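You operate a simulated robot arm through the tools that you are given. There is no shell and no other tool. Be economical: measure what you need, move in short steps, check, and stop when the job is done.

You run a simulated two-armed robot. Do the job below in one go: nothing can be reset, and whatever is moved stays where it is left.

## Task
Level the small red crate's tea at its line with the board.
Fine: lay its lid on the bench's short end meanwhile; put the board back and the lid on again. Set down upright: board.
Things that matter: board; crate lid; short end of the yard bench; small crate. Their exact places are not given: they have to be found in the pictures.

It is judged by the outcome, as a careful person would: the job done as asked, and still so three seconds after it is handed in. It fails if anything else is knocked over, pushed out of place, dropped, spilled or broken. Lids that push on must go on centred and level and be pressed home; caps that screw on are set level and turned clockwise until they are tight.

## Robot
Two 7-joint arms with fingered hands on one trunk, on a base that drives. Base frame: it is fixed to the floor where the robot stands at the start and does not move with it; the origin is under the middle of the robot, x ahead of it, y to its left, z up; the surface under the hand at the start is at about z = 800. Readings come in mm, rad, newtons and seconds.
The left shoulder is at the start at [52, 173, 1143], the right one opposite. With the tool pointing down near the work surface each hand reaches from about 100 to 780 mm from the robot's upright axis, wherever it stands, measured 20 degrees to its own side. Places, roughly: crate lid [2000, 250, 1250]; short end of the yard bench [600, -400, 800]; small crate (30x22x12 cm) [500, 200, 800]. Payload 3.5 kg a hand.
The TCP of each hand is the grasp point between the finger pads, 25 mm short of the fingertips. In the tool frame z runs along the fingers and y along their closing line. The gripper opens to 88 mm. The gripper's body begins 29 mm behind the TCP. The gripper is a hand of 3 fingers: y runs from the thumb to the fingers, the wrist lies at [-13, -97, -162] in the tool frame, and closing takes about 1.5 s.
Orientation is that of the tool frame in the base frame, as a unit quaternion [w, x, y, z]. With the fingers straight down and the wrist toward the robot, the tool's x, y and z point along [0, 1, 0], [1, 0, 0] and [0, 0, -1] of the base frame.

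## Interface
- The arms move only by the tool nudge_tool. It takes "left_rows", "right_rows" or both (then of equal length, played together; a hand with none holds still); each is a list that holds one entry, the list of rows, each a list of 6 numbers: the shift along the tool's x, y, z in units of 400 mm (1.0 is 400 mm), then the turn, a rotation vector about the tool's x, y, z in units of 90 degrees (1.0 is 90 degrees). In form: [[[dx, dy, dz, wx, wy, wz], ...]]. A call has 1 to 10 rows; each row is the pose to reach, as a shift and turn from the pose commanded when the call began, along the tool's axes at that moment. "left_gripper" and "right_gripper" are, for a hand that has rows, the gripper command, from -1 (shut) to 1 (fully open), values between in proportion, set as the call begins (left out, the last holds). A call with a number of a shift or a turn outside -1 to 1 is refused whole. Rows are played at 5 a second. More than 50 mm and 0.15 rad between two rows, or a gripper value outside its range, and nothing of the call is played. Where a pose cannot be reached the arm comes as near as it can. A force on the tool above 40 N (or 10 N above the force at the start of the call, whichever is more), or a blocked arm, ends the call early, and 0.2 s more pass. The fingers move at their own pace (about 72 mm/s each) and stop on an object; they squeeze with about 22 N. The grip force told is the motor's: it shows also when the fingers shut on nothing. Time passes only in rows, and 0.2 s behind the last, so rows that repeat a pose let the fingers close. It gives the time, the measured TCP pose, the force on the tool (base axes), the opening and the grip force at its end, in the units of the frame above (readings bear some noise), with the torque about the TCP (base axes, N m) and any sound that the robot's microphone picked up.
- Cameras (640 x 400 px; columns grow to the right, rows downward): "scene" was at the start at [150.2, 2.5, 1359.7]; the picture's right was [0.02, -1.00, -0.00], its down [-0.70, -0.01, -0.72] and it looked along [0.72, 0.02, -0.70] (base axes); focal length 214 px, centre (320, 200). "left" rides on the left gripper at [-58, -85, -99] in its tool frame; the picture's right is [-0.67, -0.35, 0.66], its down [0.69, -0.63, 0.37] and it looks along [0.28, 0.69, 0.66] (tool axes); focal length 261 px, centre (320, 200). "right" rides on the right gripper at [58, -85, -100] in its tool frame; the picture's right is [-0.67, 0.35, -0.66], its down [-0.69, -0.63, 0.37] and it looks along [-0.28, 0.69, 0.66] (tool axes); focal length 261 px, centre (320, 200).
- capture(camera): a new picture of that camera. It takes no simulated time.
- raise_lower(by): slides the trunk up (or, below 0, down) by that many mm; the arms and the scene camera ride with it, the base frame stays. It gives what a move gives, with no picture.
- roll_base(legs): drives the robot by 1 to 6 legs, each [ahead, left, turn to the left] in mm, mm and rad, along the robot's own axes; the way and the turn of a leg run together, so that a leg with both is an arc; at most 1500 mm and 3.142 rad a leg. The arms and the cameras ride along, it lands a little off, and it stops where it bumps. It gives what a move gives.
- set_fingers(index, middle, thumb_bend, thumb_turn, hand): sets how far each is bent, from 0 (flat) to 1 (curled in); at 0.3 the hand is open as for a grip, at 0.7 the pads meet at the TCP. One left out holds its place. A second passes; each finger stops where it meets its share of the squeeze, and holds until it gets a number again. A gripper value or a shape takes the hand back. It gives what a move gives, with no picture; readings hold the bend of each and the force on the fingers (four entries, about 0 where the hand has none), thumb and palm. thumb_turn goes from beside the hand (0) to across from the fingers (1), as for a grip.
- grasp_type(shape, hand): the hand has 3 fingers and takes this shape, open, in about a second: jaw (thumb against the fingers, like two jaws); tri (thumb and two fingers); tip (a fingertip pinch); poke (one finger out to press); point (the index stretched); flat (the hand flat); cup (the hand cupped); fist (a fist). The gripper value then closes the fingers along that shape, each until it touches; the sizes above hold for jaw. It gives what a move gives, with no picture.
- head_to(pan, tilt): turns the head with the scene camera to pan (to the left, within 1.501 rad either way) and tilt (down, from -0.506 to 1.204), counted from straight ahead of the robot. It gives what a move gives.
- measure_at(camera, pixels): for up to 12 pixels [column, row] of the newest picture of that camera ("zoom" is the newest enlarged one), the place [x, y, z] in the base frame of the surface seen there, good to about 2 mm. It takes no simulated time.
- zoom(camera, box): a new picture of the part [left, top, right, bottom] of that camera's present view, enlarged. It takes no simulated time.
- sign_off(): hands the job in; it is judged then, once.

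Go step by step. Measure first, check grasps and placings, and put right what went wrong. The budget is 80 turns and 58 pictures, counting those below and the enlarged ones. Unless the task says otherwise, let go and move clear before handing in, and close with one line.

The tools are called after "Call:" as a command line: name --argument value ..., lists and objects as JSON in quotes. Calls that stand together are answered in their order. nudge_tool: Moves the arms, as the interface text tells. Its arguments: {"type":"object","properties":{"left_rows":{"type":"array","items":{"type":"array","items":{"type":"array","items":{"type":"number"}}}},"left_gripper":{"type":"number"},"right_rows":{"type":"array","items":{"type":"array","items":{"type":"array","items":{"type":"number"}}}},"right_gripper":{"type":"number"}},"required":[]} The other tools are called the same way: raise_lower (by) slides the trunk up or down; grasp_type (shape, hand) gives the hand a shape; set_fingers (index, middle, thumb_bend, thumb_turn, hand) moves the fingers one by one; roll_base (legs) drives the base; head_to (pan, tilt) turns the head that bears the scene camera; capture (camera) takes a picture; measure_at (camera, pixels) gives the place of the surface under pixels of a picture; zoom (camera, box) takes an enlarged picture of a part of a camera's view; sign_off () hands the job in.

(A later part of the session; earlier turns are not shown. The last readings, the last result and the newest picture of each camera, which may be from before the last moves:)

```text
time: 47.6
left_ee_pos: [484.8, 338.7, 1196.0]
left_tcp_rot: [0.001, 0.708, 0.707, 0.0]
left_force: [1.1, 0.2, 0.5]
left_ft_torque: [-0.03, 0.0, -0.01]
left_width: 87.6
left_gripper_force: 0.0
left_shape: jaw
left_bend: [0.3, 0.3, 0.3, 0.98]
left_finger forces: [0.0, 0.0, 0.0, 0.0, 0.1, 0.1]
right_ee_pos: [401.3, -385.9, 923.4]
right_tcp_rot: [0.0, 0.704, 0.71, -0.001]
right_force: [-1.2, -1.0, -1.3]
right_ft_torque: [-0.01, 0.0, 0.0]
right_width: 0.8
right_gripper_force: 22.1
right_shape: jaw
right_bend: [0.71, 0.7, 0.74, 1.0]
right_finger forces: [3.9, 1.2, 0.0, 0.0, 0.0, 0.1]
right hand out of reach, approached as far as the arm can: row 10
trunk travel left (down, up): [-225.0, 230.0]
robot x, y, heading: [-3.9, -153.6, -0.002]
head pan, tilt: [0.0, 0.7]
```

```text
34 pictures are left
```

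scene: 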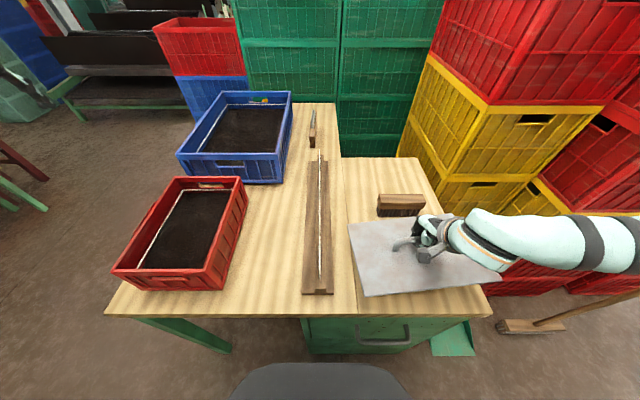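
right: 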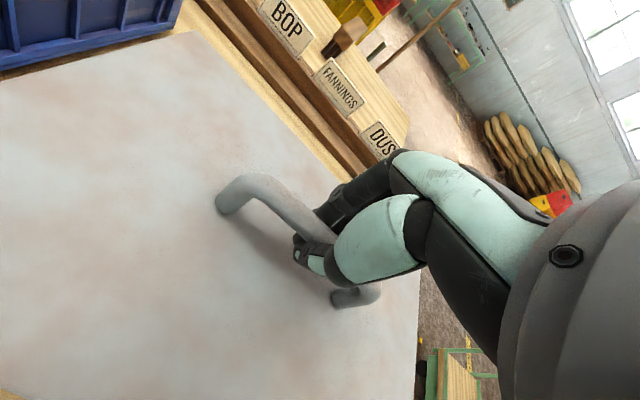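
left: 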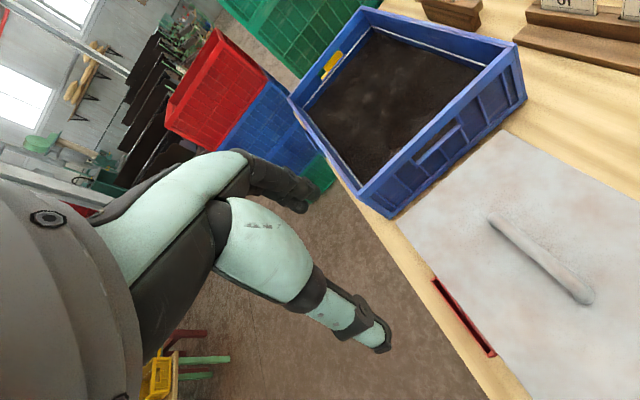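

The arm bottoms out at z 923, so I'll lower the trunk instead.

Call:
raise_lower --by -62

Call:
zoom --camera "scene" --box '[330, 170, 510, 290]'

```text
time: 48.6
left_ee_pos: [482.6, 337.9, 1134.6]
left_tcp_rot: [0.002, 0.708, 0.706, 0.0]
left_force: [-0.2, -1.2, -0.2]
left_ft_torque: [-0.02, -0.02, 0.02]
left_width: 87.6
left_gripper_force: 0.0
left_shape: jaw
left_bend: [0.3, 0.3, 0.3, 0.98]
left_finger forces: [0.1, 0.0, 0.0, 0.0, 0.0, 0.0]
right_ee_pos: [404.8, -384.7, 838.6]
right_tcp_rot: [-0.021, 0.707, 0.706, -0.022]
right_force: [3.0, 1.5, 13.5]
right_ft_torque: [0.11, -0.06, -0.04]
right_width: 1.3
right_gripper_force: 21.8
right_shape: jaw
right_bend: [0.72, 0.7, 0.74, 1.0]
right_finger forces: [0.0, 0.1, 0.0, 0.1, 0.0, 0.0]
trunk travel left (down, up): [-163.0, 292.0]
robot x, y, heading: [-5.1, -155.9, -0.006]
head pan, tilt: [0.0, 0.7]
```

```text
3.33 times, centred on (420, 230) of scene
```

zoom: 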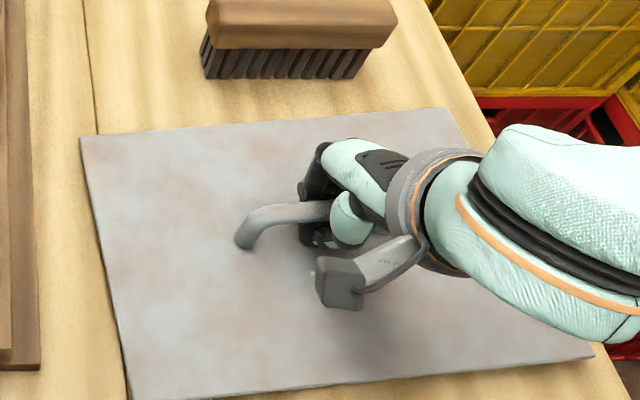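

The lid rests on the bench (13.5 N upward). I'll ease up a little, open, and check that the lid stays flat.

Call:
raise_lower --by 8

Call:
nudge_tool --right_rows '[[[0, 0, 0, 0, 0, 0], [0, 0, 0, 0, 0, 0], [0, 0, 0, 0, 0, 0], [0, 0, 0, 0, 0, 0], [0, 0, 0, 0, 0, 0], [0, 0, 0, 0, 0, 0], [0, 0, 0, 0, 0, 0]]]' --right_gripper 1

Call:
raise_lower --by 54

Call:
capture --camera "scene"

```text
time: 49.2
left_ee_pos: [485.3, 338.5, 1141.9]
left_tcp_rot: [0.0, 0.707, 0.707, -0.001]
left_force: [0.4, 0.4, 0.7]
left_ft_torque: [-0.01, 0.0, 0.05]
left_width: 87.7
left_gripper_force: 0.2
left_shape: jaw
left_bend: [0.3, 0.3, 0.3, 0.98]
left_finger forces: [0.0, 0.1, 0.0, 0.1, 0.0, 0.1]
right_ee_pos: [406.5, -385.6, 845.4]
right_tcp_rot: [-0.022, 0.707, 0.707, -0.023]
right_force: [-0.1, -0.7, 1.2]
right_ft_torque: [-0.02, 0.04, -0.03]
right_width: 0.7
right_gripper_force: 21.8
right_shape: jaw
right_bend: [0.71, 0.7, 0.74, 1.0]
right_finger forces: [0.0, 0.0, 0.1, 0.0, 0.4, 0.1]
trunk travel left (down, up): [-171.0, 284.0]
robot x, y, heading: [-6.3, -158.2, -0.004]
head pan, tilt: [0.0, 0.7]
```

```text
time: 50.8
left_ee_pos: [484.9, 338.6, 1142.3]
left_tcp_rot: [-0.001, 0.708, 0.706, 0.0]
left_force: [-0.5, -0.9, 0.3]
left_ft_torque: [-0.03, -0.03, 0.03]
left_width: 87.6
left_gripper_force: 0.1
left_shape: jaw
left_bend: [0.3, 0.3, 0.3, 0.98]
left_finger forces: [0.0, 0.0, 0.0, 0.0, 0.1, 0.0]
right_ee_pos: [406.2, -385.1, 846.8]
right_tcp_rot: [-0.021, 0.706, 0.707, -0.022]
right_force: [1.2, 0.1, -0.1]
right_ft_torque: [-0.02, -0.03, -0.04]
right_width: 87.3
right_gripper_force: 0.0
right_shape: jaw
right_bend: [0.3, 0.3, 0.3, 0.98]
right_finger forces: [0.0, 0.0, 0.0, 0.0, 0.0, 0.0]
trunk travel left (down, up): [-171.0, 284.0]
robot x, y, heading: [-4.7, -155.4, -0.001]
head pan, tilt: [0.0, 0.7]
```

```text
time: 51.7
left_ee_pos: [485.1, 338.0, 1195.1]
left_tcp_rot: [-0.001, 0.708, 0.707, -0.001]
left_force: [0.7, -0.4, -0.5]
left_ft_torque: [-0.03, 0.02, -0.01]
left_width: 87.7
left_gripper_force: 0.0
left_shape: jaw
left_bend: [0.3, 0.3, 0.3, 0.98]
left_finger forces: [0.0, 0.1, 0.0, 0.0, 0.1, 0.1]
right_ee_pos: [406.8, -387.0, 900.3]
right_tcp_rot: [-0.021, 0.707, 0.707, -0.024]
right_force: [-0.9, -0.8, 0.8]
right_ft_torque: [0.03, -0.01, -0.01]
right_width: 87.6
right_gripper_force: 0.0
right_shape: jaw
right_bend: [0.3, 0.3, 0.3, 0.98]
right_finger forces: [0.0, 0.0, 0.0, 0.0, 0.0, 0.0]
trunk travel left (down, up): [-225.0, 230.0]
robot x, y, heading: [-9.4, -152.5, -0.004]
head pan, tilt: [0.0, 0.7]
```

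```text
32 pictures are left
```

scene: 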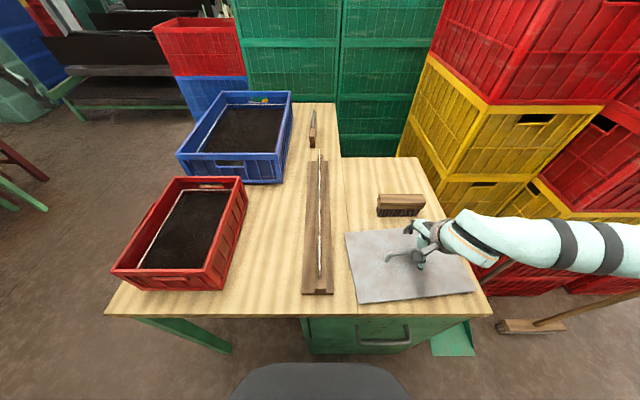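

The lid lies flat on the short end. I'll raise the right hand clear and look at the tea and its line in the red crate.

Call:
nudge_tool --right_rows '[[[0, 0, -0.1, -0.01, 0, 0], [0, 0, -0.2, -0.02, 0, 0], [0, 0, -0.3, -0.03, 0, 0], [0, 0, -0.4, -0.04, 0, 0], [0, 0, -0.5, -0.04, 0, 0], [0, 0, -0.6, -0.04, 0, 0]]]'

Call:
zoom --camera "scene" --box '[100, 165, 260, 300]'

Call:
measure_at --camera "zoom" --pixels '[[350, 100], [430, 110], [330, 160], [410, 160], [290, 210], [390, 210], [260, 260], [370, 260], [220, 310], [350, 310], [215, 225], [330, 80]]'

```text
time: 53.1
left_ee_pos: [484.0, 338.6, 1195.8]
left_tcp_rot: [0.0, 0.707, 0.707, 0.0]
left_force: [0.1, -0.4, 0.3]
left_ft_torque: [0.02, 0.0, -0.01]
left_width: 88.0
left_gripper_force: 0.0
left_shape: jaw
left_bend: [0.3, 0.3, 0.3, 0.98]
left_finger forces: [0.0, 0.0, 0.0, 0.0, 0.1, 0.0]
right_ee_pos: [421.9, -386.5, 1139.8]
right_tcp_rot: [0.001, 0.707, 0.707, -0.002]
right_force: [0.2, -0.3, -0.1]
right_ft_torque: [0.01, 0.01, 0.02]
right_width: 87.8
right_gripper_force: 0.1
right_shape: jaw
right_bend: [0.3, 0.3, 0.3, 0.98]
right_finger forces: [0.1, 0.1, 0.0, 0.0, 0.0, 0.0]
trunk travel left (down, up): [-225.0, 230.0]
robot x, y, heading: [-5.3, -159.0, 0.001]
head pan, tilt: [0.0, 0.7]
```

```text
2.96 times, centred on (180, 232) of scene
```

zoom: 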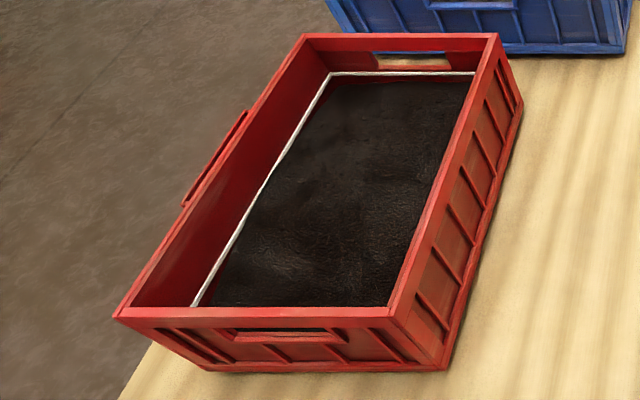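

```text
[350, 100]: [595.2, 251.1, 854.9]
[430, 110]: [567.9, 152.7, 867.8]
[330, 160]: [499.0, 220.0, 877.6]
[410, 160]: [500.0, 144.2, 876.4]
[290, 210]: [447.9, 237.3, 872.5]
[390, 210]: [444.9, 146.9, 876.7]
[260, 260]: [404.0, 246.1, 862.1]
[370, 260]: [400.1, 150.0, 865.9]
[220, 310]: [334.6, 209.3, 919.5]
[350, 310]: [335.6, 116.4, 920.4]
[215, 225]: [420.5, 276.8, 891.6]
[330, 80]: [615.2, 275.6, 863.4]
```

The tea is heaped in the middle (z≈877) and low at the ends (z≈855), with the rim at 920. The board with its shoulders on the rim will set it to the line. I'll bring the left hand in and drive to the bench's left side near the board.

Call:
nudge_tool --left_rows '[[[-0.1, 0, 0, 0, 0, 0], [-0.2, 0, 0, 0, 0, 0], [-0.3, 0, 0, 0, 0, 0], [-0.4, 0, 0, 0, 0, 0], [-0.5, 0, 0, 0, 0, 0], [-0.6, 0, 0, 0, 0, 0]]]'

Call:
roll_base --legs '[[0, 913, 0], [830, 0, 0], [0, 0, -1.571], [110, 0, 0]]'

Call:
head_to --pan 0.15 --tilt 0.7

Call:
capture --camera "scene"

```text
time: 54.5
left_ee_pos: [485.6, 92.9, 1197.9]
left_tcp_rot: [0.0, 0.707, 0.707, -0.001]
left_force: [0.0, -0.2, -0.7]
left_ft_torque: [0.04, -0.03, 0.0]
left_width: 87.6
left_gripper_force: 0.0
left_shape: jaw
left_bend: [0.3, 0.3, 0.3, 0.98]
left_finger forces: [0.0, 0.1, 0.0, 0.0, 0.0, 0.1]
right_ee_pos: [422.7, -387.6, 1139.6]
right_tcp_rot: [-0.001, 0.707, 0.707, 0.0]
right_force: [0.1, -0.3, 0.3]
right_ft_torque: [0.01, 0.0, 0.0]
right_width: 87.4
right_gripper_force: 0.1
right_shape: jaw
right_bend: [0.3, 0.3, 0.3, 0.98]
right_finger forces: [0.0, 0.0, 0.0, 0.0, 0.0, 0.0]
trunk travel left (down, up): [-225.0, 230.0]
robot x, y, heading: [-4.0, -154.6, -0.003]
head pan, tilt: [0.0, 0.7]
```

```text
time: 67.6
left_ee_pos: [1110.8, 153.4, 1198.3]
left_tcp_rot: [0.001, 0.999, 0.037, 0.0]
left_force: [0.9, 0.3, 0.9]
left_ft_torque: [-0.01, 0.01, 0.01]
left_width: 87.9
left_gripper_force: 0.0
left_shape: jaw
left_bend: [0.3, 0.3, 0.3, 0.98]
left_finger forces: [0.0, 0.0, 0.1, 0.0, 0.1, 0.0]
right_ee_pos: [625.4, 179.4, 1140.1]
right_tcp_rot: [0.0, 0.999, 0.038, -0.001]
right_force: [0.0, -0.4, -0.6]
right_ft_torque: [-0.01, 0.02, 0.01]
right_width: 87.9
right_gripper_force: 0.1
right_shape: jaw
right_bend: [0.3, 0.3, 0.3, 0.98]
right_finger forces: [0.0, 0.0, 0.0, 0.1, 0.0, 0.1]
trunk travel left (down, up): [-225.0, 230.0]
robot x, y, heading: [817.7, 627.1, -1.496]
head pan, tilt: [0.0, 0.7]
```

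```text
time: 68.3
left_ee_pos: [1110.3, 152.3, 1197.1]
left_tcp_rot: [0.0, 0.999, 0.038, 0.0]
left_force: [0.5, -0.1, 0.0]
left_ft_torque: [0.0, 0.02, -0.02]
left_width: 87.7
left_gripper_force: 0.3
left_shape: jaw
left_bend: [0.3, 0.3, 0.3, 0.98]
left_finger forces: [0.1, 0.1, 0.0, 0.0, 0.1, 0.1]
right_ee_pos: [624.9, 176.8, 1139.7]
right_tcp_rot: [-0.001, 0.999, 0.039, -0.001]
right_force: [0.4, -0.2, -0.9]
right_ft_torque: [0.0, 0.0, -0.01]
right_width: 87.8
right_gripper_force: 0.0
right_shape: jaw
right_bend: [0.3, 0.3, 0.3, 0.98]
right_finger forces: [0.1, 0.0, 0.0, 0.0, 0.1, 0.0]
trunk travel left (down, up): [-225.0, 230.0]
robot x, y, heading: [826.6, 622.4, -1.496]
head pan, tilt: [0.15, 0.7]
```

```text
30 pictures are left
```

scene: 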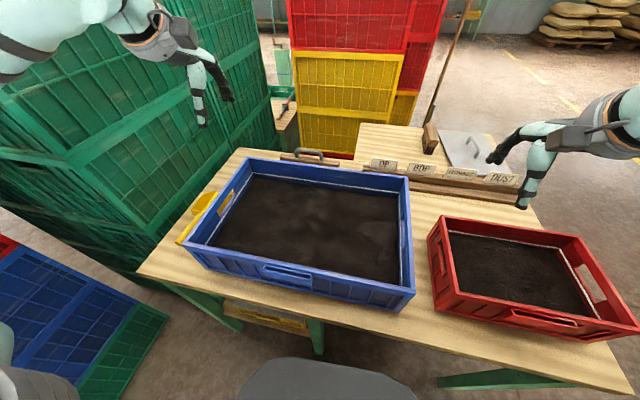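

The heading landed 0.075 rad off, so I'll correct it. Then I'll measure the board handle, seen at (312,153) behind the blue crate.

Call:
roll_base --legs '[[0, 0, -0.078]]'

Call:
zoom --camera "scene" --box '[250, 120, 390, 200]'

```text
time: 69.2
left_ee_pos: [1074.1, 130.5, 1197.4]
left_tcp_rot: [-0.001, 1.0, -0.002, -0.001]
left_force: [-0.3, 0.2, 0.4]
left_ft_torque: [-0.04, 0.0, -0.02]
left_width: 87.7
left_gripper_force: 0.0
left_shape: jaw
left_bend: [0.3, 0.3, 0.3, 0.98]
left_finger forces: [0.1, 0.0, 0.1, 0.1, 0.1, 0.1]
right_ee_pos: [592.9, 195.4, 1138.9]
right_tcp_rot: [-0.001, 1.0, 0.0, 0.0]
right_force: [0.5, -0.3, 0.0]
right_ft_torque: [-0.01, 0.0, 0.01]
right_width: 87.8
right_gripper_force: 0.0
right_shape: jaw
right_bend: [0.3, 0.3, 0.3, 0.98]
right_finger forces: [0.0, 0.1, 0.0, 0.0, 0.1, 0.0]
trunk travel left (down, up): [-225.0, 230.0]
robot x, y, heading: [823.7, 620.4, -1.576]
head pan, tilt: [0.15, 0.7]
```

```text
4.57 times, centred on (320, 160) of scene
```

zoom: 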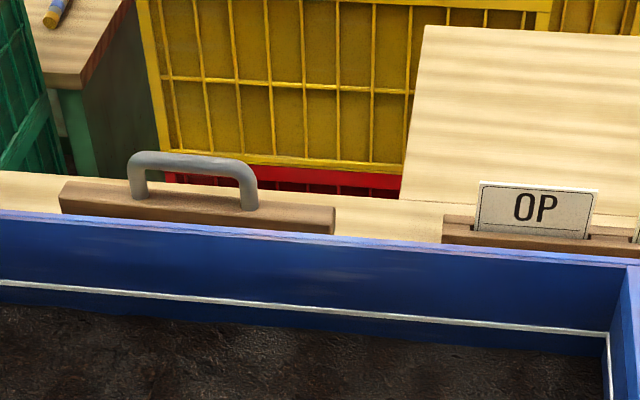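

Call:
measure_at --camera "zoom" --pixels '[[132, 165], [190, 160], [250, 175], [137, 190], [249, 204], [65, 195], [330, 216], [190, 155], [65, 185], [333, 208], [300, 208], [100, 195]]'

```text
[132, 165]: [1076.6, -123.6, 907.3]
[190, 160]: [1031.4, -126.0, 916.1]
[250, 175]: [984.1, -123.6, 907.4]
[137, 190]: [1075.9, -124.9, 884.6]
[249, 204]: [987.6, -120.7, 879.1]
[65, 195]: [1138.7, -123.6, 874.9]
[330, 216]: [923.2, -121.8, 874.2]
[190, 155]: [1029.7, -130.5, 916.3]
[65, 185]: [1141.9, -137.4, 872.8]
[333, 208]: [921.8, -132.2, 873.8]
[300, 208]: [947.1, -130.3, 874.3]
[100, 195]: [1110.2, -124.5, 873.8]
```

The handle centre is at (1031,−128), bar top 916, board top 874. I'll bring the left hand above it at z≈1000 and see whether it can reach.

Call:
nudge_tool --left_rows '[[[-0.02, 0.1, 0.05, 0, 0, 0], [-0.04, 0.2, 0.1, 0, 0, 0], [-0.06, 0.3, 0.17, 0, 0, 0], [-0.08, 0.4, 0.24, 0, 0, 0], [-0.1, 0.5, 0.32, 0, 0, 0], [-0.1075, 0.58, 0.4, 0, 0, 0], [-0.1075, 0.646, 0.46, 0, 0, 0], [-0.1075, 0.646, 0.5, 0, 0, 0], [-0.1075, 0.646, 0.5, 0, 0, 0]]]' --left_gripper 1

Call:
capture --camera "left"

Call:
zoom --camera "scene" --box '[240, 80, 400, 180]'

```text
refused: row 5 steps farther than a row can; nothing moved
```

```text
28 pictures are left
```

left: 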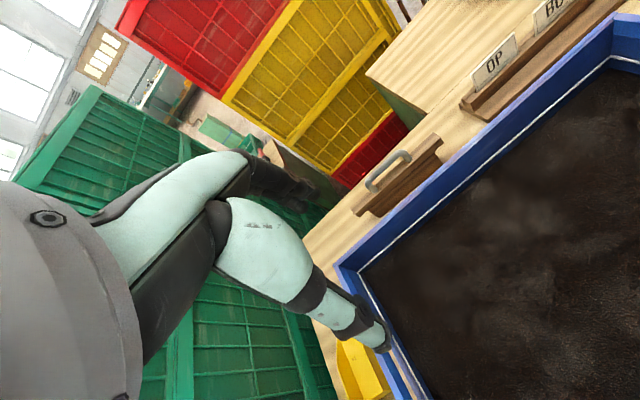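

```text
4.00 times, centred on (320, 130) of scene
```

zoom: 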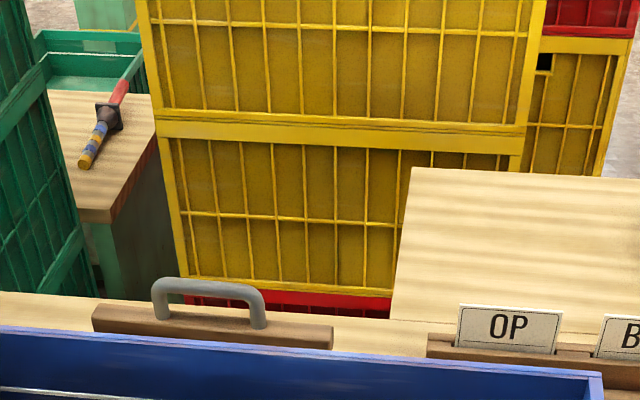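

The move was refused because one row stepped too far. I'll resend it with even steps.

Call:
nudge_tool --left_rows '[[[-0.012, 0.08, 0.06, 0, 0, 0], [-0.024, 0.16, 0.12, 0, 0, 0], [-0.036, 0.24, 0.18, 0, 0, 0], [-0.048, 0.32, 0.24, 0, 0, 0], [-0.06, 0.4, 0.3, 0, 0, 0], [-0.072, 0.48, 0.36, 0, 0, 0], [-0.09, 0.56, 0.42, 0, 0, 0], [-0.1075, 0.646, 0.46, 0, 0, 0], [-0.1075, 0.646, 0.5, 0, 0, 0], [-0.1075, 0.646, 0.5, 0, 0, 0]]]' --left_gripper 1

Call:
zoom --camera "scene" --box '[240, 80, 400, 180]'

```text
time: 71.4
left_ee_pos: [1026.2, -126.0, 997.6]
left_tcp_rot: [-0.001, 1.0, -0.002, 0.0]
left_force: [-0.4, -0.2, 0.3]
left_ft_torque: [0.0, 0.01, 0.04]
left_width: 87.7
left_gripper_force: 0.0
left_shape: jaw
left_bend: [0.3, 0.3, 0.3, 0.98]
left_finger forces: [0.0, 0.0, 0.1, 0.0, 0.0, 0.0]
right_ee_pos: [592.7, 195.5, 1140.2]
right_tcp_rot: [0.0, 1.0, -0.002, -0.002]
right_force: [-0.3, 0.2, -0.1]
right_ft_torque: [0.0, 0.0, -0.01]
right_width: 87.5
right_gripper_force: 0.0
right_shape: jaw
right_bend: [0.3, 0.3, 0.3, 0.98]
right_finger forces: [0.0, 0.0, 0.0, 0.0, 0.0, 0.0]
trunk travel left (down, up): [-225.0, 230.0]
robot x, y, heading: [823.7, 621.9, -1.577]
head pan, tilt: [0.15, 0.7]
```

```text
4.00 times, centred on (320, 130) of scene
```

zoom: 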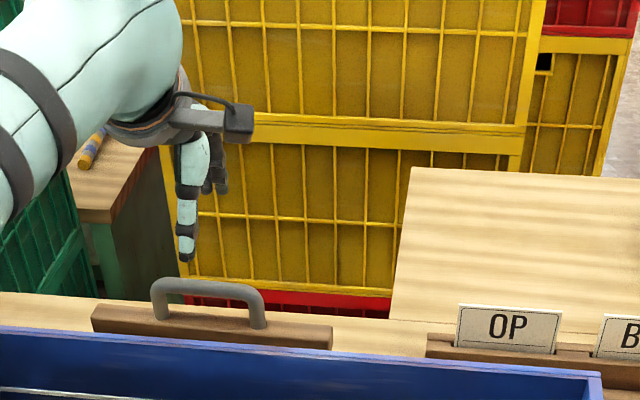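

Reach is fine. I'll descend to z≈890 so the fingertips straddle the board's top plank with the bar between the fingers, then close.

Call:
nudge_tool --left_rows '[[[0.01, 0.005, 0.08, 0, 0, 0], [0.012, 0.005, 0.16, 0, 0, 0], [0.012, 0.005, 0.22, 0, 0, 0], [0.012, 0.005, 0.25, 0, 0, 0], [0.012, 0.005, 0.266, 0, 0, 0], [0.012, 0.005, 0.266, 0, 0, 0]]]' --left_gripper 1

Call:
zoom --camera "scene" --box '[240, 80, 400, 180]'

Call:
capture --camera "left"

```text
time: 72.8
left_ee_pos: [1033.0, -131.1, 890.4]
left_tcp_rot: [0.0, 1.0, -0.003, 0.0]
left_force: [0.5, -1.0, -0.3]
left_ft_torque: [0.01, 0.04, -0.01]
left_width: 87.7
left_gripper_force: 0.1
left_shape: jaw
left_bend: [0.3, 0.3, 0.3, 0.98]
left_finger forces: [0.0, 0.1, 0.1, 0.1, 0.0, 0.0]
right_ee_pos: [591.5, 194.9, 1139.5]
right_tcp_rot: [0.0, 1.0, -0.001, 0.0]
right_force: [-0.5, 0.3, 0.2]
right_ft_torque: [0.01, -0.01, -0.01]
right_width: 87.8
right_gripper_force: 0.0
right_shape: jaw
right_bend: [0.3, 0.3, 0.3, 0.98]
right_finger forces: [0.0, 0.0, 0.1, 0.1, 0.0, 0.1]
trunk travel left (down, up): [-225.0, 230.0]
robot x, y, heading: [826.6, 625.1, -1.576]
head pan, tilt: [0.15, 0.7]
```

```text
4.00 times, centred on (320, 130) of scene
```

zoom: 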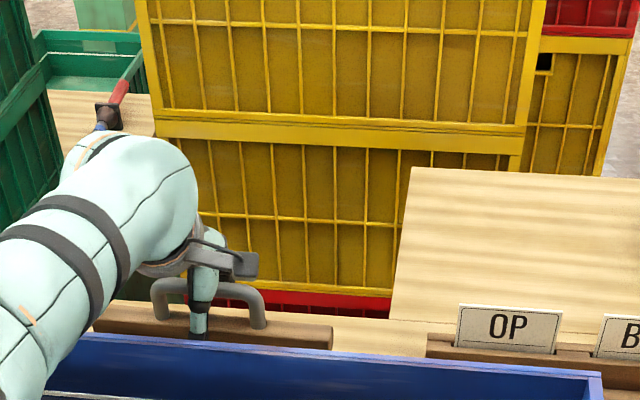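

```text
24 pictures are left
```

left: 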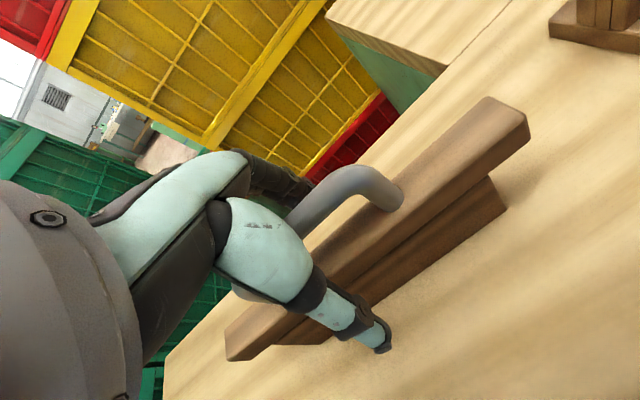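

The hand straddles the handle and plank nicely. I'll close on it.

Call:
nudge_tool --left_rows '[[[0, 0, 0, 0, 0, 0], [0, 0, 0, 0, 0, 0], [0, 0, 0, 0, 0, 0], [0, 0, 0, 0, 0, 0], [0, 0, 0, 0, 0, 0], [0, 0, 0, 0, 0, 0], [0, 0, 0, 0, 0, 0], [0, 0, 0, 0, 0, 0]]]' --left_gripper -1

Call:
capture --camera "left"

```text
time: 74.6
left_ee_pos: [1033.4, -131.2, 890.2]
left_tcp_rot: [0.0, 1.0, -0.002, 0.0]
left_force: [-0.1, -0.1, -0.1]
left_ft_torque: [0.0, 0.01, 0.0]
left_width: 18.6
left_gripper_force: 21.9
left_shape: jaw
left_bend: [0.73, 0.58, 0.74, 1.0]
left_finger forces: [12.8, 6.8, 0.0, 0.0, 19.7, 0.0]
right_ee_pos: [591.3, 195.7, 1139.7]
right_tcp_rot: [0.0, 1.0, -0.001, -0.001]
right_force: [0.0, -0.8, 0.3]
right_ft_torque: [0.0, -0.01, -0.03]
right_width: 87.6
right_gripper_force: 0.2
right_shape: jaw
right_bend: [0.3, 0.3, 0.3, 0.98]
right_finger forces: [0.0, 0.1, 0.0, 0.1, 0.0, 0.1]
trunk travel left (down, up): [-225.0, 230.0]
robot x, y, heading: [823.2, 622.2, -1.576]
head pan, tilt: [0.15, 0.7]
```

```text
23 pictures are left
```

left: 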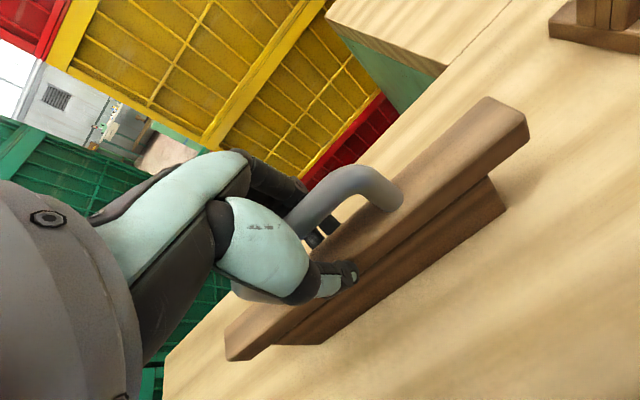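

The grip is firm (finger 12.8/6.8 N, thumb 19.7 N). I'll lift straight up, then draw back over the blue crate.

Call:
nudge_tool --left_rows '[[[0, 0, -0.05, 0, 0, 0], [0, 0, -0.16, 0, 0, 0], [0, 0, -0.28, 0, 0, 0], [0, 0, -0.4, 0, 0, 0], [0, 0, -0.52, 0, 0, 0], [0, -0.12, -0.55, 0, 0, 0], [0, -0.24, -0.55, 0, 0, 0], [0, -0.36, -0.55, 0, 0, 0], [0, -0.48, -0.55, 0, 0, 0], [0, -0.6, -0.55, 0, 0, 0]]]'

Call:
capture --camera "left"

```text
time: 76.8
left_ee_pos: [1052.4, 110.7, 1115.1]
left_tcp_rot: [0.004, 1.0, 0.017, 0.011]
left_force: [-0.1, 0.4, -2.5]
left_ft_torque: [0.01, -0.05, -0.01]
left_width: 18.4
left_gripper_force: 21.8
left_shape: jaw
left_bend: [0.73, 0.59, 0.75, 1.0]
left_finger forces: [12.8, 7.0, 0.0, 0.0, 19.8, 0.0]
right_ee_pos: [590.9, 196.2, 1140.8]
right_tcp_rot: [0.0, 1.0, -0.001, 0.0]
right_force: [-0.1, 0.5, 0.0]
right_ft_torque: [0.03, -0.03, 0.06]
right_width: 87.6
right_gripper_force: 0.1
right_shape: jaw
right_bend: [0.3, 0.3, 0.3, 0.98]
right_finger forces: [0.0, 0.0, 0.0, 0.0, 0.0, 0.1]
trunk travel left (down, up): [-225.0, 230.0]
robot x, y, heading: [824.4, 621.9, -1.577]
head pan, tilt: [0.15, 0.7]
```

```text
22 pictures are left
```

left: 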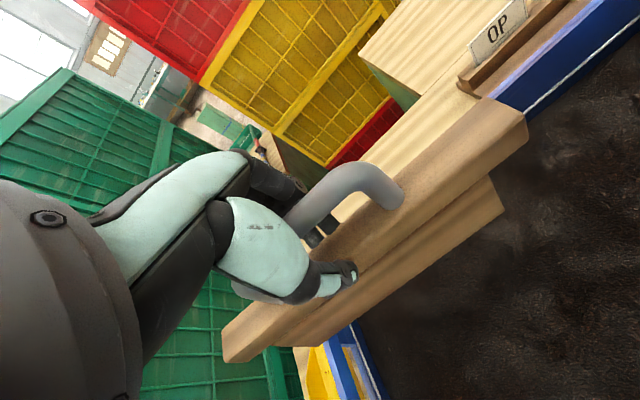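

The board is held steadily. I'll back off and drive round to the front so its length lies along y, across the crate.

Call:
roll_base --legs '[[-130, 0, 0], [0, -824, 0], [0, 0, 1.577], [0, -790, 0]]'

Call:
head_to --pan 0.3 --tilt 0.8

Call:
capture --camera "scene"

```text
time: 90.1
left_ee_pos: [493.8, 182.1, 1115.3]
left_tcp_rot: [0.0, 0.688, 0.725, 0.009]
left_force: [0.2, -0.1, -2.0]
left_ft_torque: [0.01, -0.03, -0.01]
left_width: 18.0
left_gripper_force: 22.6
left_shape: jaw
left_bend: [0.73, 0.59, 0.75, 1.0]
left_finger forces: [12.6, 6.6, 0.1, 0.1, 19.2, 0.0]
right_ee_pos: [416.3, -279.5, 1140.5]
right_tcp_rot: [0.001, 0.702, 0.713, -0.001]
right_force: [0.6, -0.1, 0.5]
right_ft_torque: [0.01, 0.04, 0.0]
right_width: 87.6
right_gripper_force: 0.1
right_shape: jaw
right_bend: [0.3, 0.3, 0.3, 0.98]
right_finger forces: [0.0, 0.0, 0.0, 0.1, 0.1, 0.1]
trunk travel left (down, up): [-225.0, 230.0]
robot x, y, heading: [-15.1, -50.4, 0.01]
head pan, tilt: [0.15, 0.7]
```

```text
time: 90.8
left_ee_pos: [493.5, 185.5, 1116.8]
left_tcp_rot: [0.0, 0.685, 0.728, 0.009]
left_force: [-0.1, 0.0, -2.0]
left_ft_torque: [-0.01, 0.03, 0.02]
left_width: 18.4
left_gripper_force: 22.1
left_shape: jaw
left_bend: [0.73, 0.59, 0.75, 1.0]
left_finger forces: [12.6, 6.6, 0.1, 0.1, 19.3, 0.0]
right_ee_pos: [416.5, -279.9, 1139.3]
right_tcp_rot: [0.0, 0.701, 0.713, -0.001]
right_force: [-0.1, 0.5, 0.8]
right_ft_torque: [0.03, 0.01, 0.0]
right_width: 88.0
right_gripper_force: 0.1
right_shape: jaw
right_bend: [0.3, 0.3, 0.3, 0.98]
right_finger forces: [0.0, 0.0, 0.0, 0.0, 0.0, 0.0]
trunk travel left (down, up): [-225.0, 230.0]
robot x, y, heading: [-14.5, -54.5, 0.011]
head pan, tilt: [0.3, 0.799]
```

```text
21 pictures are left
```

scene: 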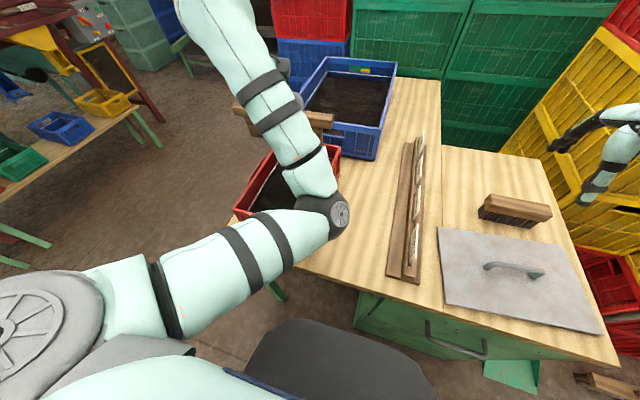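

The board is across the crate. I'll back off about 110 mm so the whole sweep is in comfortable reach, then straighten the small hand tilt.

Call:
roll_base --legs '[[-110, 0, -0.01]]'

Call:
nudge_tool --left_rows '[[[0, 0, 0.04, 0.004, -0.004, 0.02], [0, 0, 0.08, 0.0081, -0.0081, 0.0387], [0, 0, 0.12, 0.0081, -0.0081, 0.0387], [0, 0, 0.12, 0.0081, -0.0081, 0.0387]]]'

Call:
capture --camera "scene"

Call:
capture --camera "left"

```text
time: 92.0
left_ee_pos: [387.7, 179.8, 1115.2]
left_tcp_rot: [0.0, 0.69, 0.724, 0.01]
left_force: [0.4, -0.1, -1.9]
left_ft_torque: [-0.03, -0.03, -0.01]
left_width: 18.4
left_gripper_force: 22.2
left_shape: jaw
left_bend: [0.73, 0.59, 0.75, 1.0]
left_finger forces: [12.7, 6.6, 0.1, 0.0, 19.3, 0.0]
right_ee_pos: [305.3, -283.7, 1140.0]
right_tcp_rot: [0.0, 0.704, 0.71, -0.001]
right_force: [0.6, 0.3, -0.5]
right_ft_torque: [0.0, -0.01, 0.0]
right_width: 87.4
right_gripper_force: 0.1
right_shape: jaw
right_bend: [0.3, 0.3, 0.3, 0.98]
right_finger forces: [0.0, 0.1, 0.0, 0.0, 0.0, 0.1]
trunk travel left (down, up): [-225.0, 230.0]
robot x, y, heading: [-125.3, -53.1, 0.002]
head pan, tilt: [0.3, 0.799]
```

```text
time: 93.2
left_ee_pos: [389.1, 212.5, 1079.9]
left_tcp_rot: [0.001, 0.685, 0.728, 0.018]
left_force: [0.3, 0.2, -2.1]
left_ft_torque: [0.02, 0.02, 0.03]
left_width: 18.3
left_gripper_force: 21.9
left_shape: jaw
left_bend: [0.73, 0.59, 0.75, 1.0]
left_finger forces: [12.7, 6.6, 0.1, 0.0, 19.2, 0.0]
right_ee_pos: [304.3, -284.0, 1140.4]
right_tcp_rot: [0.001, 0.705, 0.71, -0.001]
right_force: [0.5, 0.4, 0.6]
right_ft_torque: [0.02, -0.01, -0.01]
right_width: 87.8
right_gripper_force: 0.1
right_shape: jaw
right_bend: [0.3, 0.3, 0.3, 0.98]
right_finger forces: [0.0, 0.0, 0.0, 0.1, 0.0, 0.0]
trunk travel left (down, up): [-225.0, 230.0]
robot x, y, heading: [-124.5, -58.0, 0.005]
head pan, tilt: [0.3, 0.799]
stopped in row 4 (left hand): the arm was blocked; the commanded pose is now the measured one
```

```text
20 pictures are left
```

scene: 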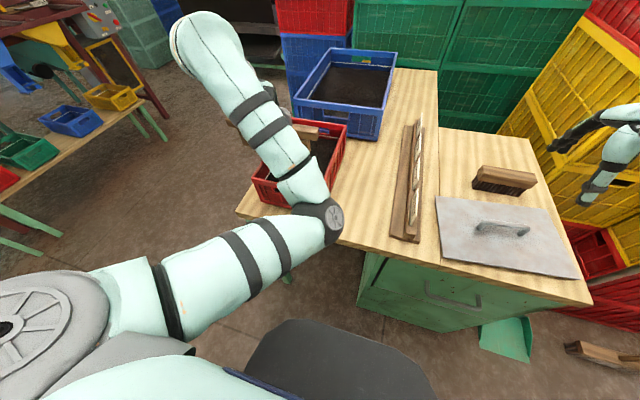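

```text
19 pictures are left
```

left: 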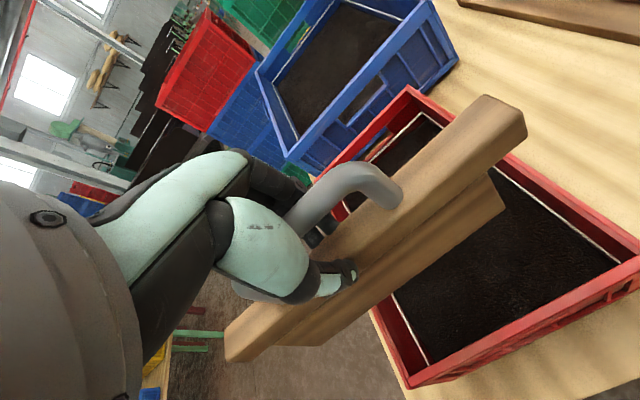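

The arm was blocked. I'll check where the elbow is relative to the bench.

Call:
measure_at --camera "scene" --pixels '[[334, 217], [320, 240], [250, 265], [300, 190], [265, 130], [200, 30], [345, 235], [330, 205]]'

```text
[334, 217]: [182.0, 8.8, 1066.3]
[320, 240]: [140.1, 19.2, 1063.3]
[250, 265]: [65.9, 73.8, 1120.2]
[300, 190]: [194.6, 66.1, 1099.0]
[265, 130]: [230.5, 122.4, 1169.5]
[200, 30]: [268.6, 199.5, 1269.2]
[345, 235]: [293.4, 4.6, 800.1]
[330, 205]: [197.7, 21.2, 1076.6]
```

The elbow has folded inward and low. I'll stretch the arm forward and up over the crate to unfold it, straightening the hand as it goes.

Call:
nudge_tool --left_rows '[[[0, 0.02, -0.08, 0.003, -0.003, 0.007], [0, 0.1, -0.14, 0.006, -0.006, 0.014], [0, 0.2, -0.18, 0.01, -0.009, 0.022], [0, 0.3, -0.22, 0.014, -0.012, 0.03], [0, 0.4, -0.25, 0.017, -0.0153, 0.0387], [0, 0.5, -0.27, 0.017, -0.0153, 0.0387], [0, 0.575, -0.29, 0.017, -0.0153, 0.0387], [0, 0.575, -0.29, 0.017, -0.0153, 0.0387]]]'

Call:
capture --camera "scene"

```text
time: 95.0
left_ee_pos: [600.0, 219.7, 1192.1]
left_tcp_rot: [0.001, 0.71, 0.705, -0.001]
left_force: [0.6, 0.5, -2.7]
left_ft_torque: [-0.03, -0.02, 0.0]
left_width: 18.4
left_gripper_force: 22.1
left_shape: jaw
left_bend: [0.73, 0.59, 0.75, 1.0]
left_finger forces: [12.6, 6.5, 0.1, 0.1, 19.2, 0.0]
left hand out of reach, approached as far as the arm can: row 7, 8
right_ee_pos: [305.8, -284.1, 1139.1]
right_tcp_rot: [0.0, 0.704, 0.71, -0.002]
right_force: [0.4, -0.7, -0.8]
right_ft_torque: [0.0, 0.01, -0.01]
right_width: 87.8
right_gripper_force: 0.0
right_shape: jaw
right_bend: [0.3, 0.3, 0.3, 0.98]
right_finger forces: [0.0, 0.1, 0.0, 0.1, 0.0, 0.0]
trunk travel left (down, up): [-225.0, 230.0]
robot x, y, heading: [-122.7, -56.2, 0.0]
head pan, tilt: [0.3, 0.799]
```

```text
18 pictures are left
```

scene: 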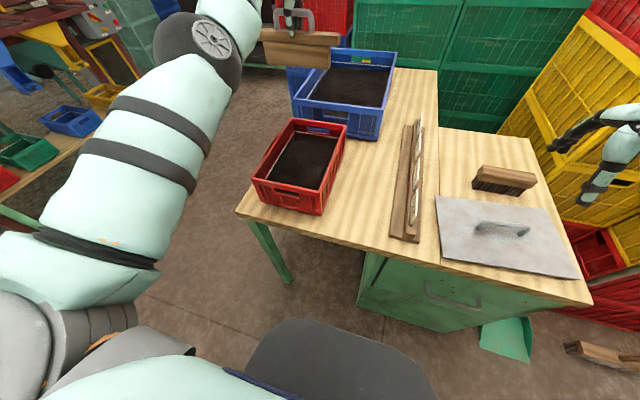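

The arm is stretched with the elbow up now. I'll retract while drifting left so the elbow bends outward.

Call:
nudge_tool --left_rows '[[[0.08, -0.05, 0, 0, 0, 0], [0.16, -0.12, 0, 0, 0, 0], [0.2, -0.22, 0.0, 0, 0, 0], [0.2, -0.32, 0.0, 0, 0, 0], [0.2, -0.42, 0.0, 0, 0, 0], [0.2, -0.52, 0.0, 0, 0, 0], [0.15, -0.56, 0.05, 0, 0, 0], [0.1, -0.56, 0.1, 0, 0, 0], [0.1, -0.56, 0.1, 0, 0, 0]]]'

Call:
capture --camera "scene"

```text
time: 97.0
left_ee_pos: [376.2, 270.6, 1150.3]
left_tcp_rot: [0.001, 0.706, 0.708, -0.002]
left_force: [0.5, -0.6, -2.5]
left_ft_torque: [-0.03, 0.03, 0.01]
left_width: 17.9
left_gripper_force: 21.3
left_shape: jaw
left_bend: [0.73, 0.59, 0.75, 1.0]
left_finger forces: [12.5, 6.6, 0.0, 0.0, 19.0, 0.0]
right_ee_pos: [304.8, -282.5, 1139.9]
right_tcp_rot: [0.0, 0.705, 0.71, -0.001]
right_force: [0.1, 0.3, -0.6]
right_ft_torque: [-0.01, 0.04, 0.0]
right_width: 87.3
right_gripper_force: 0.0
right_shape: jaw
right_bend: [0.3, 0.3, 0.3, 0.98]
right_finger forces: [0.0, 0.0, 0.0, 0.1, 0.0, 0.0]
trunk travel left (down, up): [-225.0, 230.0]
robot x, y, heading: [-123.0, -54.1, 0.004]
head pan, tilt: [0.3, 0.799]
```

```text
17 pictures are left
```

scene: 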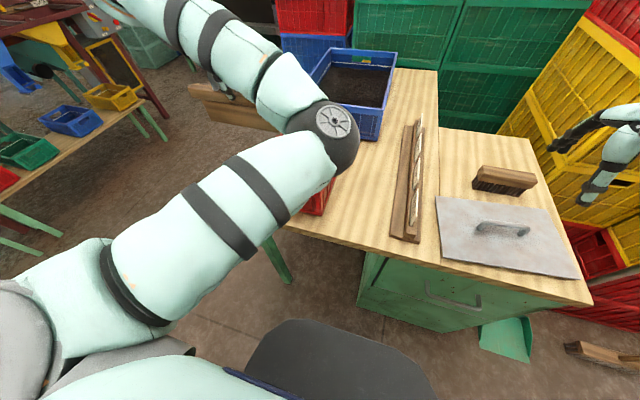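

The arm solves cleanly here. I'll keep this arm posture and use the trunk to come down, after checking the elbow height.

Call:
measure_at --camera "scene" --pixels '[[335, 122], [320, 160], [300, 185], [285, 95], [345, 165], [225, 100]]'

Call:
nudge_tool --left_rows '[[[-0.08, 0, 0, 0, 0, 0], [-0.16, -0.02, 0, 0, 0, 0], [-0.215, -0.03, 0.0, 0, 0, 0], [-0.215, -0.03, 0.0, 0, 0, 0]]]'

```text
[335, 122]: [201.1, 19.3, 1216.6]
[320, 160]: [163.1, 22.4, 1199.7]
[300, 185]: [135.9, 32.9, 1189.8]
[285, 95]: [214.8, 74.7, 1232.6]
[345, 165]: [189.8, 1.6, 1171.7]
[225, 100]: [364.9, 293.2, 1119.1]
```

```text
time: 97.6
left_ee_pos: [356.2, 282.3, 1170.1]
left_tcp_rot: [0.035, 0.638, 0.77, -0.001]
left_force: [-0.2, -0.5, -1.8]
left_ft_torque: [0.01, 0.04, 0.03]
left_width: 18.4
left_gripper_force: 22.1
left_shape: jaw
left_bend: [0.73, 0.59, 0.75, 1.0]
left_finger forces: [12.7, 6.7, 0.0, 0.0, 19.4, 0.0]
right_ee_pos: [304.3, -284.0, 1140.9]
right_tcp_rot: [0.0, 0.705, 0.709, -0.001]
right_force: [0.1, -0.1, -0.7]
right_ft_torque: [0.04, -0.01, -0.01]
right_width: 87.6
right_gripper_force: 0.0
right_shape: jaw
right_bend: [0.3, 0.3, 0.3, 0.98]
right_finger forces: [0.0, 0.1, 0.0, 0.0, 0.1, 0.1]
trunk travel left (down, up): [-225.0, 230.0]
robot x, y, heading: [-125.3, -56.2, 0.005]
head pan, tilt: [0.3, 0.799]
stopped in row 3 (left hand): the arm was blocked; the commanded pose is now the measured one
```

It blocks again when moving inward, so the folded posture is poor. The extended posture worked well, so I'll back the base up about 215 mm and hold the board at a long reach, sweeping partly with the base.

Call:
roll_base --legs '[[-215, 0, -0.003]]'

Call:
nudge_tool --left_rows '[[[-0.02, 0.108, 0.006, 0.006, 0.006, 0.024], [-0.041, 0.215, 0.012, 0.012, 0.013, 0.048], [-0.061, 0.323, 0.017, 0.018, 0.019, 0.071], [-0.082, 0.43, 0.023, 0.024, 0.026, 0.095], [-0.102, 0.538, 0.029, 0.0306, 0.0323, 0.119], [-0.18, 0.52, 0.08, 0.0306, 0.0323, 0.119], [-0.26, 0.5, 0.14, 0.0306, 0.0323, 0.119], [-0.334, 0.485, 0.19, 0.0306, 0.0323, 0.119], [-0.334, 0.485, 0.19, 0.0306, 0.0323, 0.119]]]'

```text
time: 99.3
left_ee_pos: [142.4, 281.5, 1170.4]
left_tcp_rot: [0.036, 0.638, 0.769, -0.001]
left_force: [0.0, -0.6, -2.9]
left_ft_torque: [0.01, 0.01, 0.01]
left_width: 18.3
left_gripper_force: 21.9
left_shape: jaw
left_bend: [0.73, 0.59, 0.75, 1.0]
left_finger forces: [12.8, 6.6, 0.0, 0.0, 19.5, 0.0]
right_ee_pos: [91.1, -284.6, 1139.0]
right_tcp_rot: [0.0, 0.705, 0.709, -0.001]
right_force: [0.0, 0.4, -0.8]
right_ft_torque: [0.02, 0.02, -0.02]
right_width: 88.0
right_gripper_force: 0.0
right_shape: jaw
right_bend: [0.3, 0.3, 0.3, 0.98]
right_finger forces: [0.0, 0.0, 0.1, 0.0, 0.1, 0.0]
trunk travel left (down, up): [-225.0, 230.0]
robot x, y, heading: [-337.9, -56.8, 0.003]
head pan, tilt: [0.3, 0.799]
```

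```text
time: 101.3
left_ee_pos: [361.2, 180.0, 1110.6]
left_tcp_rot: [0.002, 0.707, 0.707, -0.001]
left_force: [0.0, 0.5, -1.1]
left_ft_torque: [-0.03, -0.04, -0.01]
left_width: 18.1
left_gripper_force: 21.6
left_shape: jaw
left_bend: [0.73, 0.59, 0.75, 1.0]
left_finger forces: [12.6, 6.7, 0.0, 0.1, 19.0, 0.1]
right_ee_pos: [89.2, -285.0, 1139.7]
right_tcp_rot: [0.0, 0.704, 0.71, -0.001]
right_force: [-0.3, 0.8, 0.5]
right_ft_torque: [-0.01, 0.01, 0.0]
right_width: 87.9
right_gripper_force: 0.1
right_shape: jaw
right_bend: [0.3, 0.3, 0.3, 0.98]
right_finger forces: [0.1, 0.1, 0.0, 0.0, 0.0, 0.0]
trunk travel left (down, up): [-225.0, 230.0]
robot x, y, heading: [-341.8, -57.1, 0.004]
head pan, tilt: [0.3, 0.799]
```

The pose is clean: (361,180,1110) with no tilt. I'll lower to z≈1015, just above the rim at the near end, and check alignment.

Call:
nudge_tool --left_rows '[[[0.005, 0, 0.08, 0, 0, 0], [0.01, 0.003, 0.16, 0, 0, 0], [0.01, 0.005, 0.235, 0, 0, 0], [0.01, 0.005, 0.235, 0, 0, 0]]]'

Call:
head_to --pan 0.2 --tilt 0.6

Call:
zoom --camera "scene" --box '[200, 100, 400, 225]'

```text
time: 102.3
left_ee_pos: [361.1, 184.9, 1016.6]
left_tcp_rot: [0.001, 0.707, 0.707, 0.0]
left_force: [0.0, -0.1, -2.2]
left_ft_torque: [0.02, -0.02, -0.02]
left_width: 18.0
left_gripper_force: 22.1
left_shape: jaw
left_bend: [0.73, 0.59, 0.75, 1.0]
left_finger forces: [12.5, 6.4, 0.1, 0.0, 19.0, 0.0]
right_ee_pos: [90.4, -285.3, 1140.5]
right_tcp_rot: [0.0, 0.706, 0.709, -0.001]
right_force: [0.2, 0.2, 0.8]
right_ft_torque: [-0.03, -0.06, -0.02]
right_width: 87.9
right_gripper_force: 0.0
right_shape: jaw
right_bend: [0.3, 0.3, 0.3, 0.98]
right_finger forces: [0.1, 0.1, 0.1, 0.0, 0.1, 0.0]
trunk travel left (down, up): [-225.0, 230.0]
robot x, y, heading: [-338.4, -55.7, 0.001]
head pan, tilt: [0.3, 0.799]
```

```text
time: 103.0
left_ee_pos: [361.9, 184.9, 1016.7]
left_tcp_rot: [0.001, 0.707, 0.707, 0.0]
left_force: [-0.2, -1.4, -2.4]
left_ft_torque: [-0.01, -0.02, 0.01]
left_width: 17.9
left_gripper_force: 22.1
left_shape: jaw
left_bend: [0.73, 0.59, 0.75, 1.0]
left_finger forces: [12.5, 6.5, 0.0, 0.0, 18.9, 0.1]
right_ee_pos: [89.8, -285.0, 1139.3]
right_tcp_rot: [0.0, 0.706, 0.709, -0.001]
right_force: [-0.4, 0.3, 0.0]
right_ft_torque: [0.01, 0.03, 0.02]
right_width: 87.5
right_gripper_force: 0.0
right_shape: jaw
right_bend: [0.3, 0.3, 0.3, 0.98]
right_finger forces: [0.1, 0.0, 0.0, 0.1, 0.0, 0.1]
trunk travel left (down, up): [-225.0, 230.0]
robot x, y, heading: [-338.7, -59.2, 0.002]
head pan, tilt: [0.201, 0.6]
```

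```text
3.20 times, centred on (300, 162) of scene
```

zoom: 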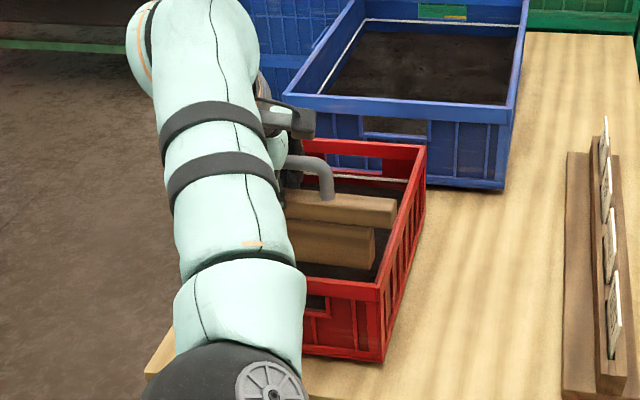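

Call:
measure_at --camera "zoom" --pixels '[[395, 205], [394, 224], [370, 235], [370, 262], [330, 262], [320, 230], [330, 200], [383, 285], [415, 150], [340, 285], [320, 278], [377, 283]]'

```text
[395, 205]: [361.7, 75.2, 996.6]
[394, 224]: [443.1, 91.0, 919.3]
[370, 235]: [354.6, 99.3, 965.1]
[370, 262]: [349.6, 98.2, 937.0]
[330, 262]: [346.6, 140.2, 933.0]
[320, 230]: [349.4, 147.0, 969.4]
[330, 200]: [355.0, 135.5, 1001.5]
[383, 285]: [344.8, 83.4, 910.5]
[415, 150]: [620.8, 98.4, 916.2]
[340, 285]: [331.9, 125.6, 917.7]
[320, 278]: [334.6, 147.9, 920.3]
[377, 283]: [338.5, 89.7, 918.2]
```

The blade ends lie about 6 mm inside the crate walls (blade end y≈98, rim inner ≈91) and the near face clears. I'll shift 6 mm ahead and lower until the shoulders meet the rim.

Call:
nudge_tool --left_rows '[[[0, 0.015, 0.03, 0, 0, 0], [0, 0.015, 0.07, 0, 0, 0], [0, 0.015, 0.1, 0, 0, 0], [0, 0.015, 0.12, 0, 0, 0], [0, 0.015, 0.135, 0, 0, 0], [0, 0.015, 0.145, 0, 0, 0], [0, 0.015, 0.155, 0, 0, 0], [0, 0.015, 0.16, 0, 0, 0]]]'

Call:
zoom --camera "scene" --box '[240, 120, 360, 220]'

```text
time: 104.8
left_ee_pos: [369.0, 187.4, 956.9]
left_tcp_rot: [0.003, 0.707, 0.707, 0.001]
left_force: [2.9, 0.8, 12.1]
left_ft_torque: [0.04, -0.16, -0.02]
left_width: 18.6
left_gripper_force: 22.6
left_shape: jaw
left_bend: [0.73, 0.59, 0.75, 1.0]
left_finger forces: [15.1, 8.5, 0.0, 0.0, 20.7, 0.0]
right_ee_pos: [89.1, -285.5, 1140.5]
right_tcp_rot: [0.0, 0.706, 0.708, -0.001]
right_force: [-0.4, 0.3, -0.4]
right_ft_torque: [-0.03, -0.03, 0.01]
right_width: 87.8
right_gripper_force: 0.0
right_shape: jaw
right_bend: [0.3, 0.3, 0.3, 0.98]
right_finger forces: [0.0, 0.0, 0.0, 0.0, 0.0, 0.0]
trunk travel left (down, up): [-225.0, 230.0]
robot x, y, heading: [-338.6, -56.9, 0.001]
head pan, tilt: [0.201, 0.6]
```

```text
4.00 times, centred on (300, 170) of scene
```

zoom: 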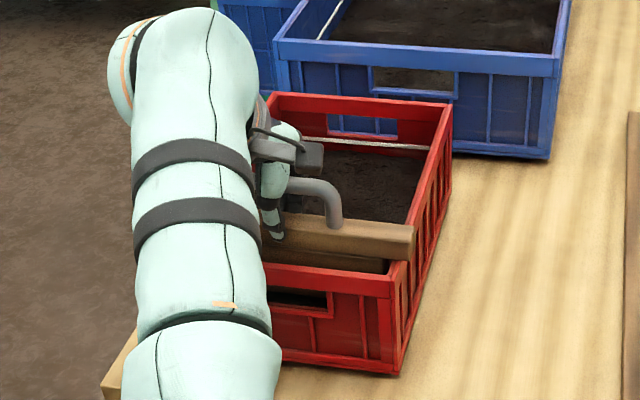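

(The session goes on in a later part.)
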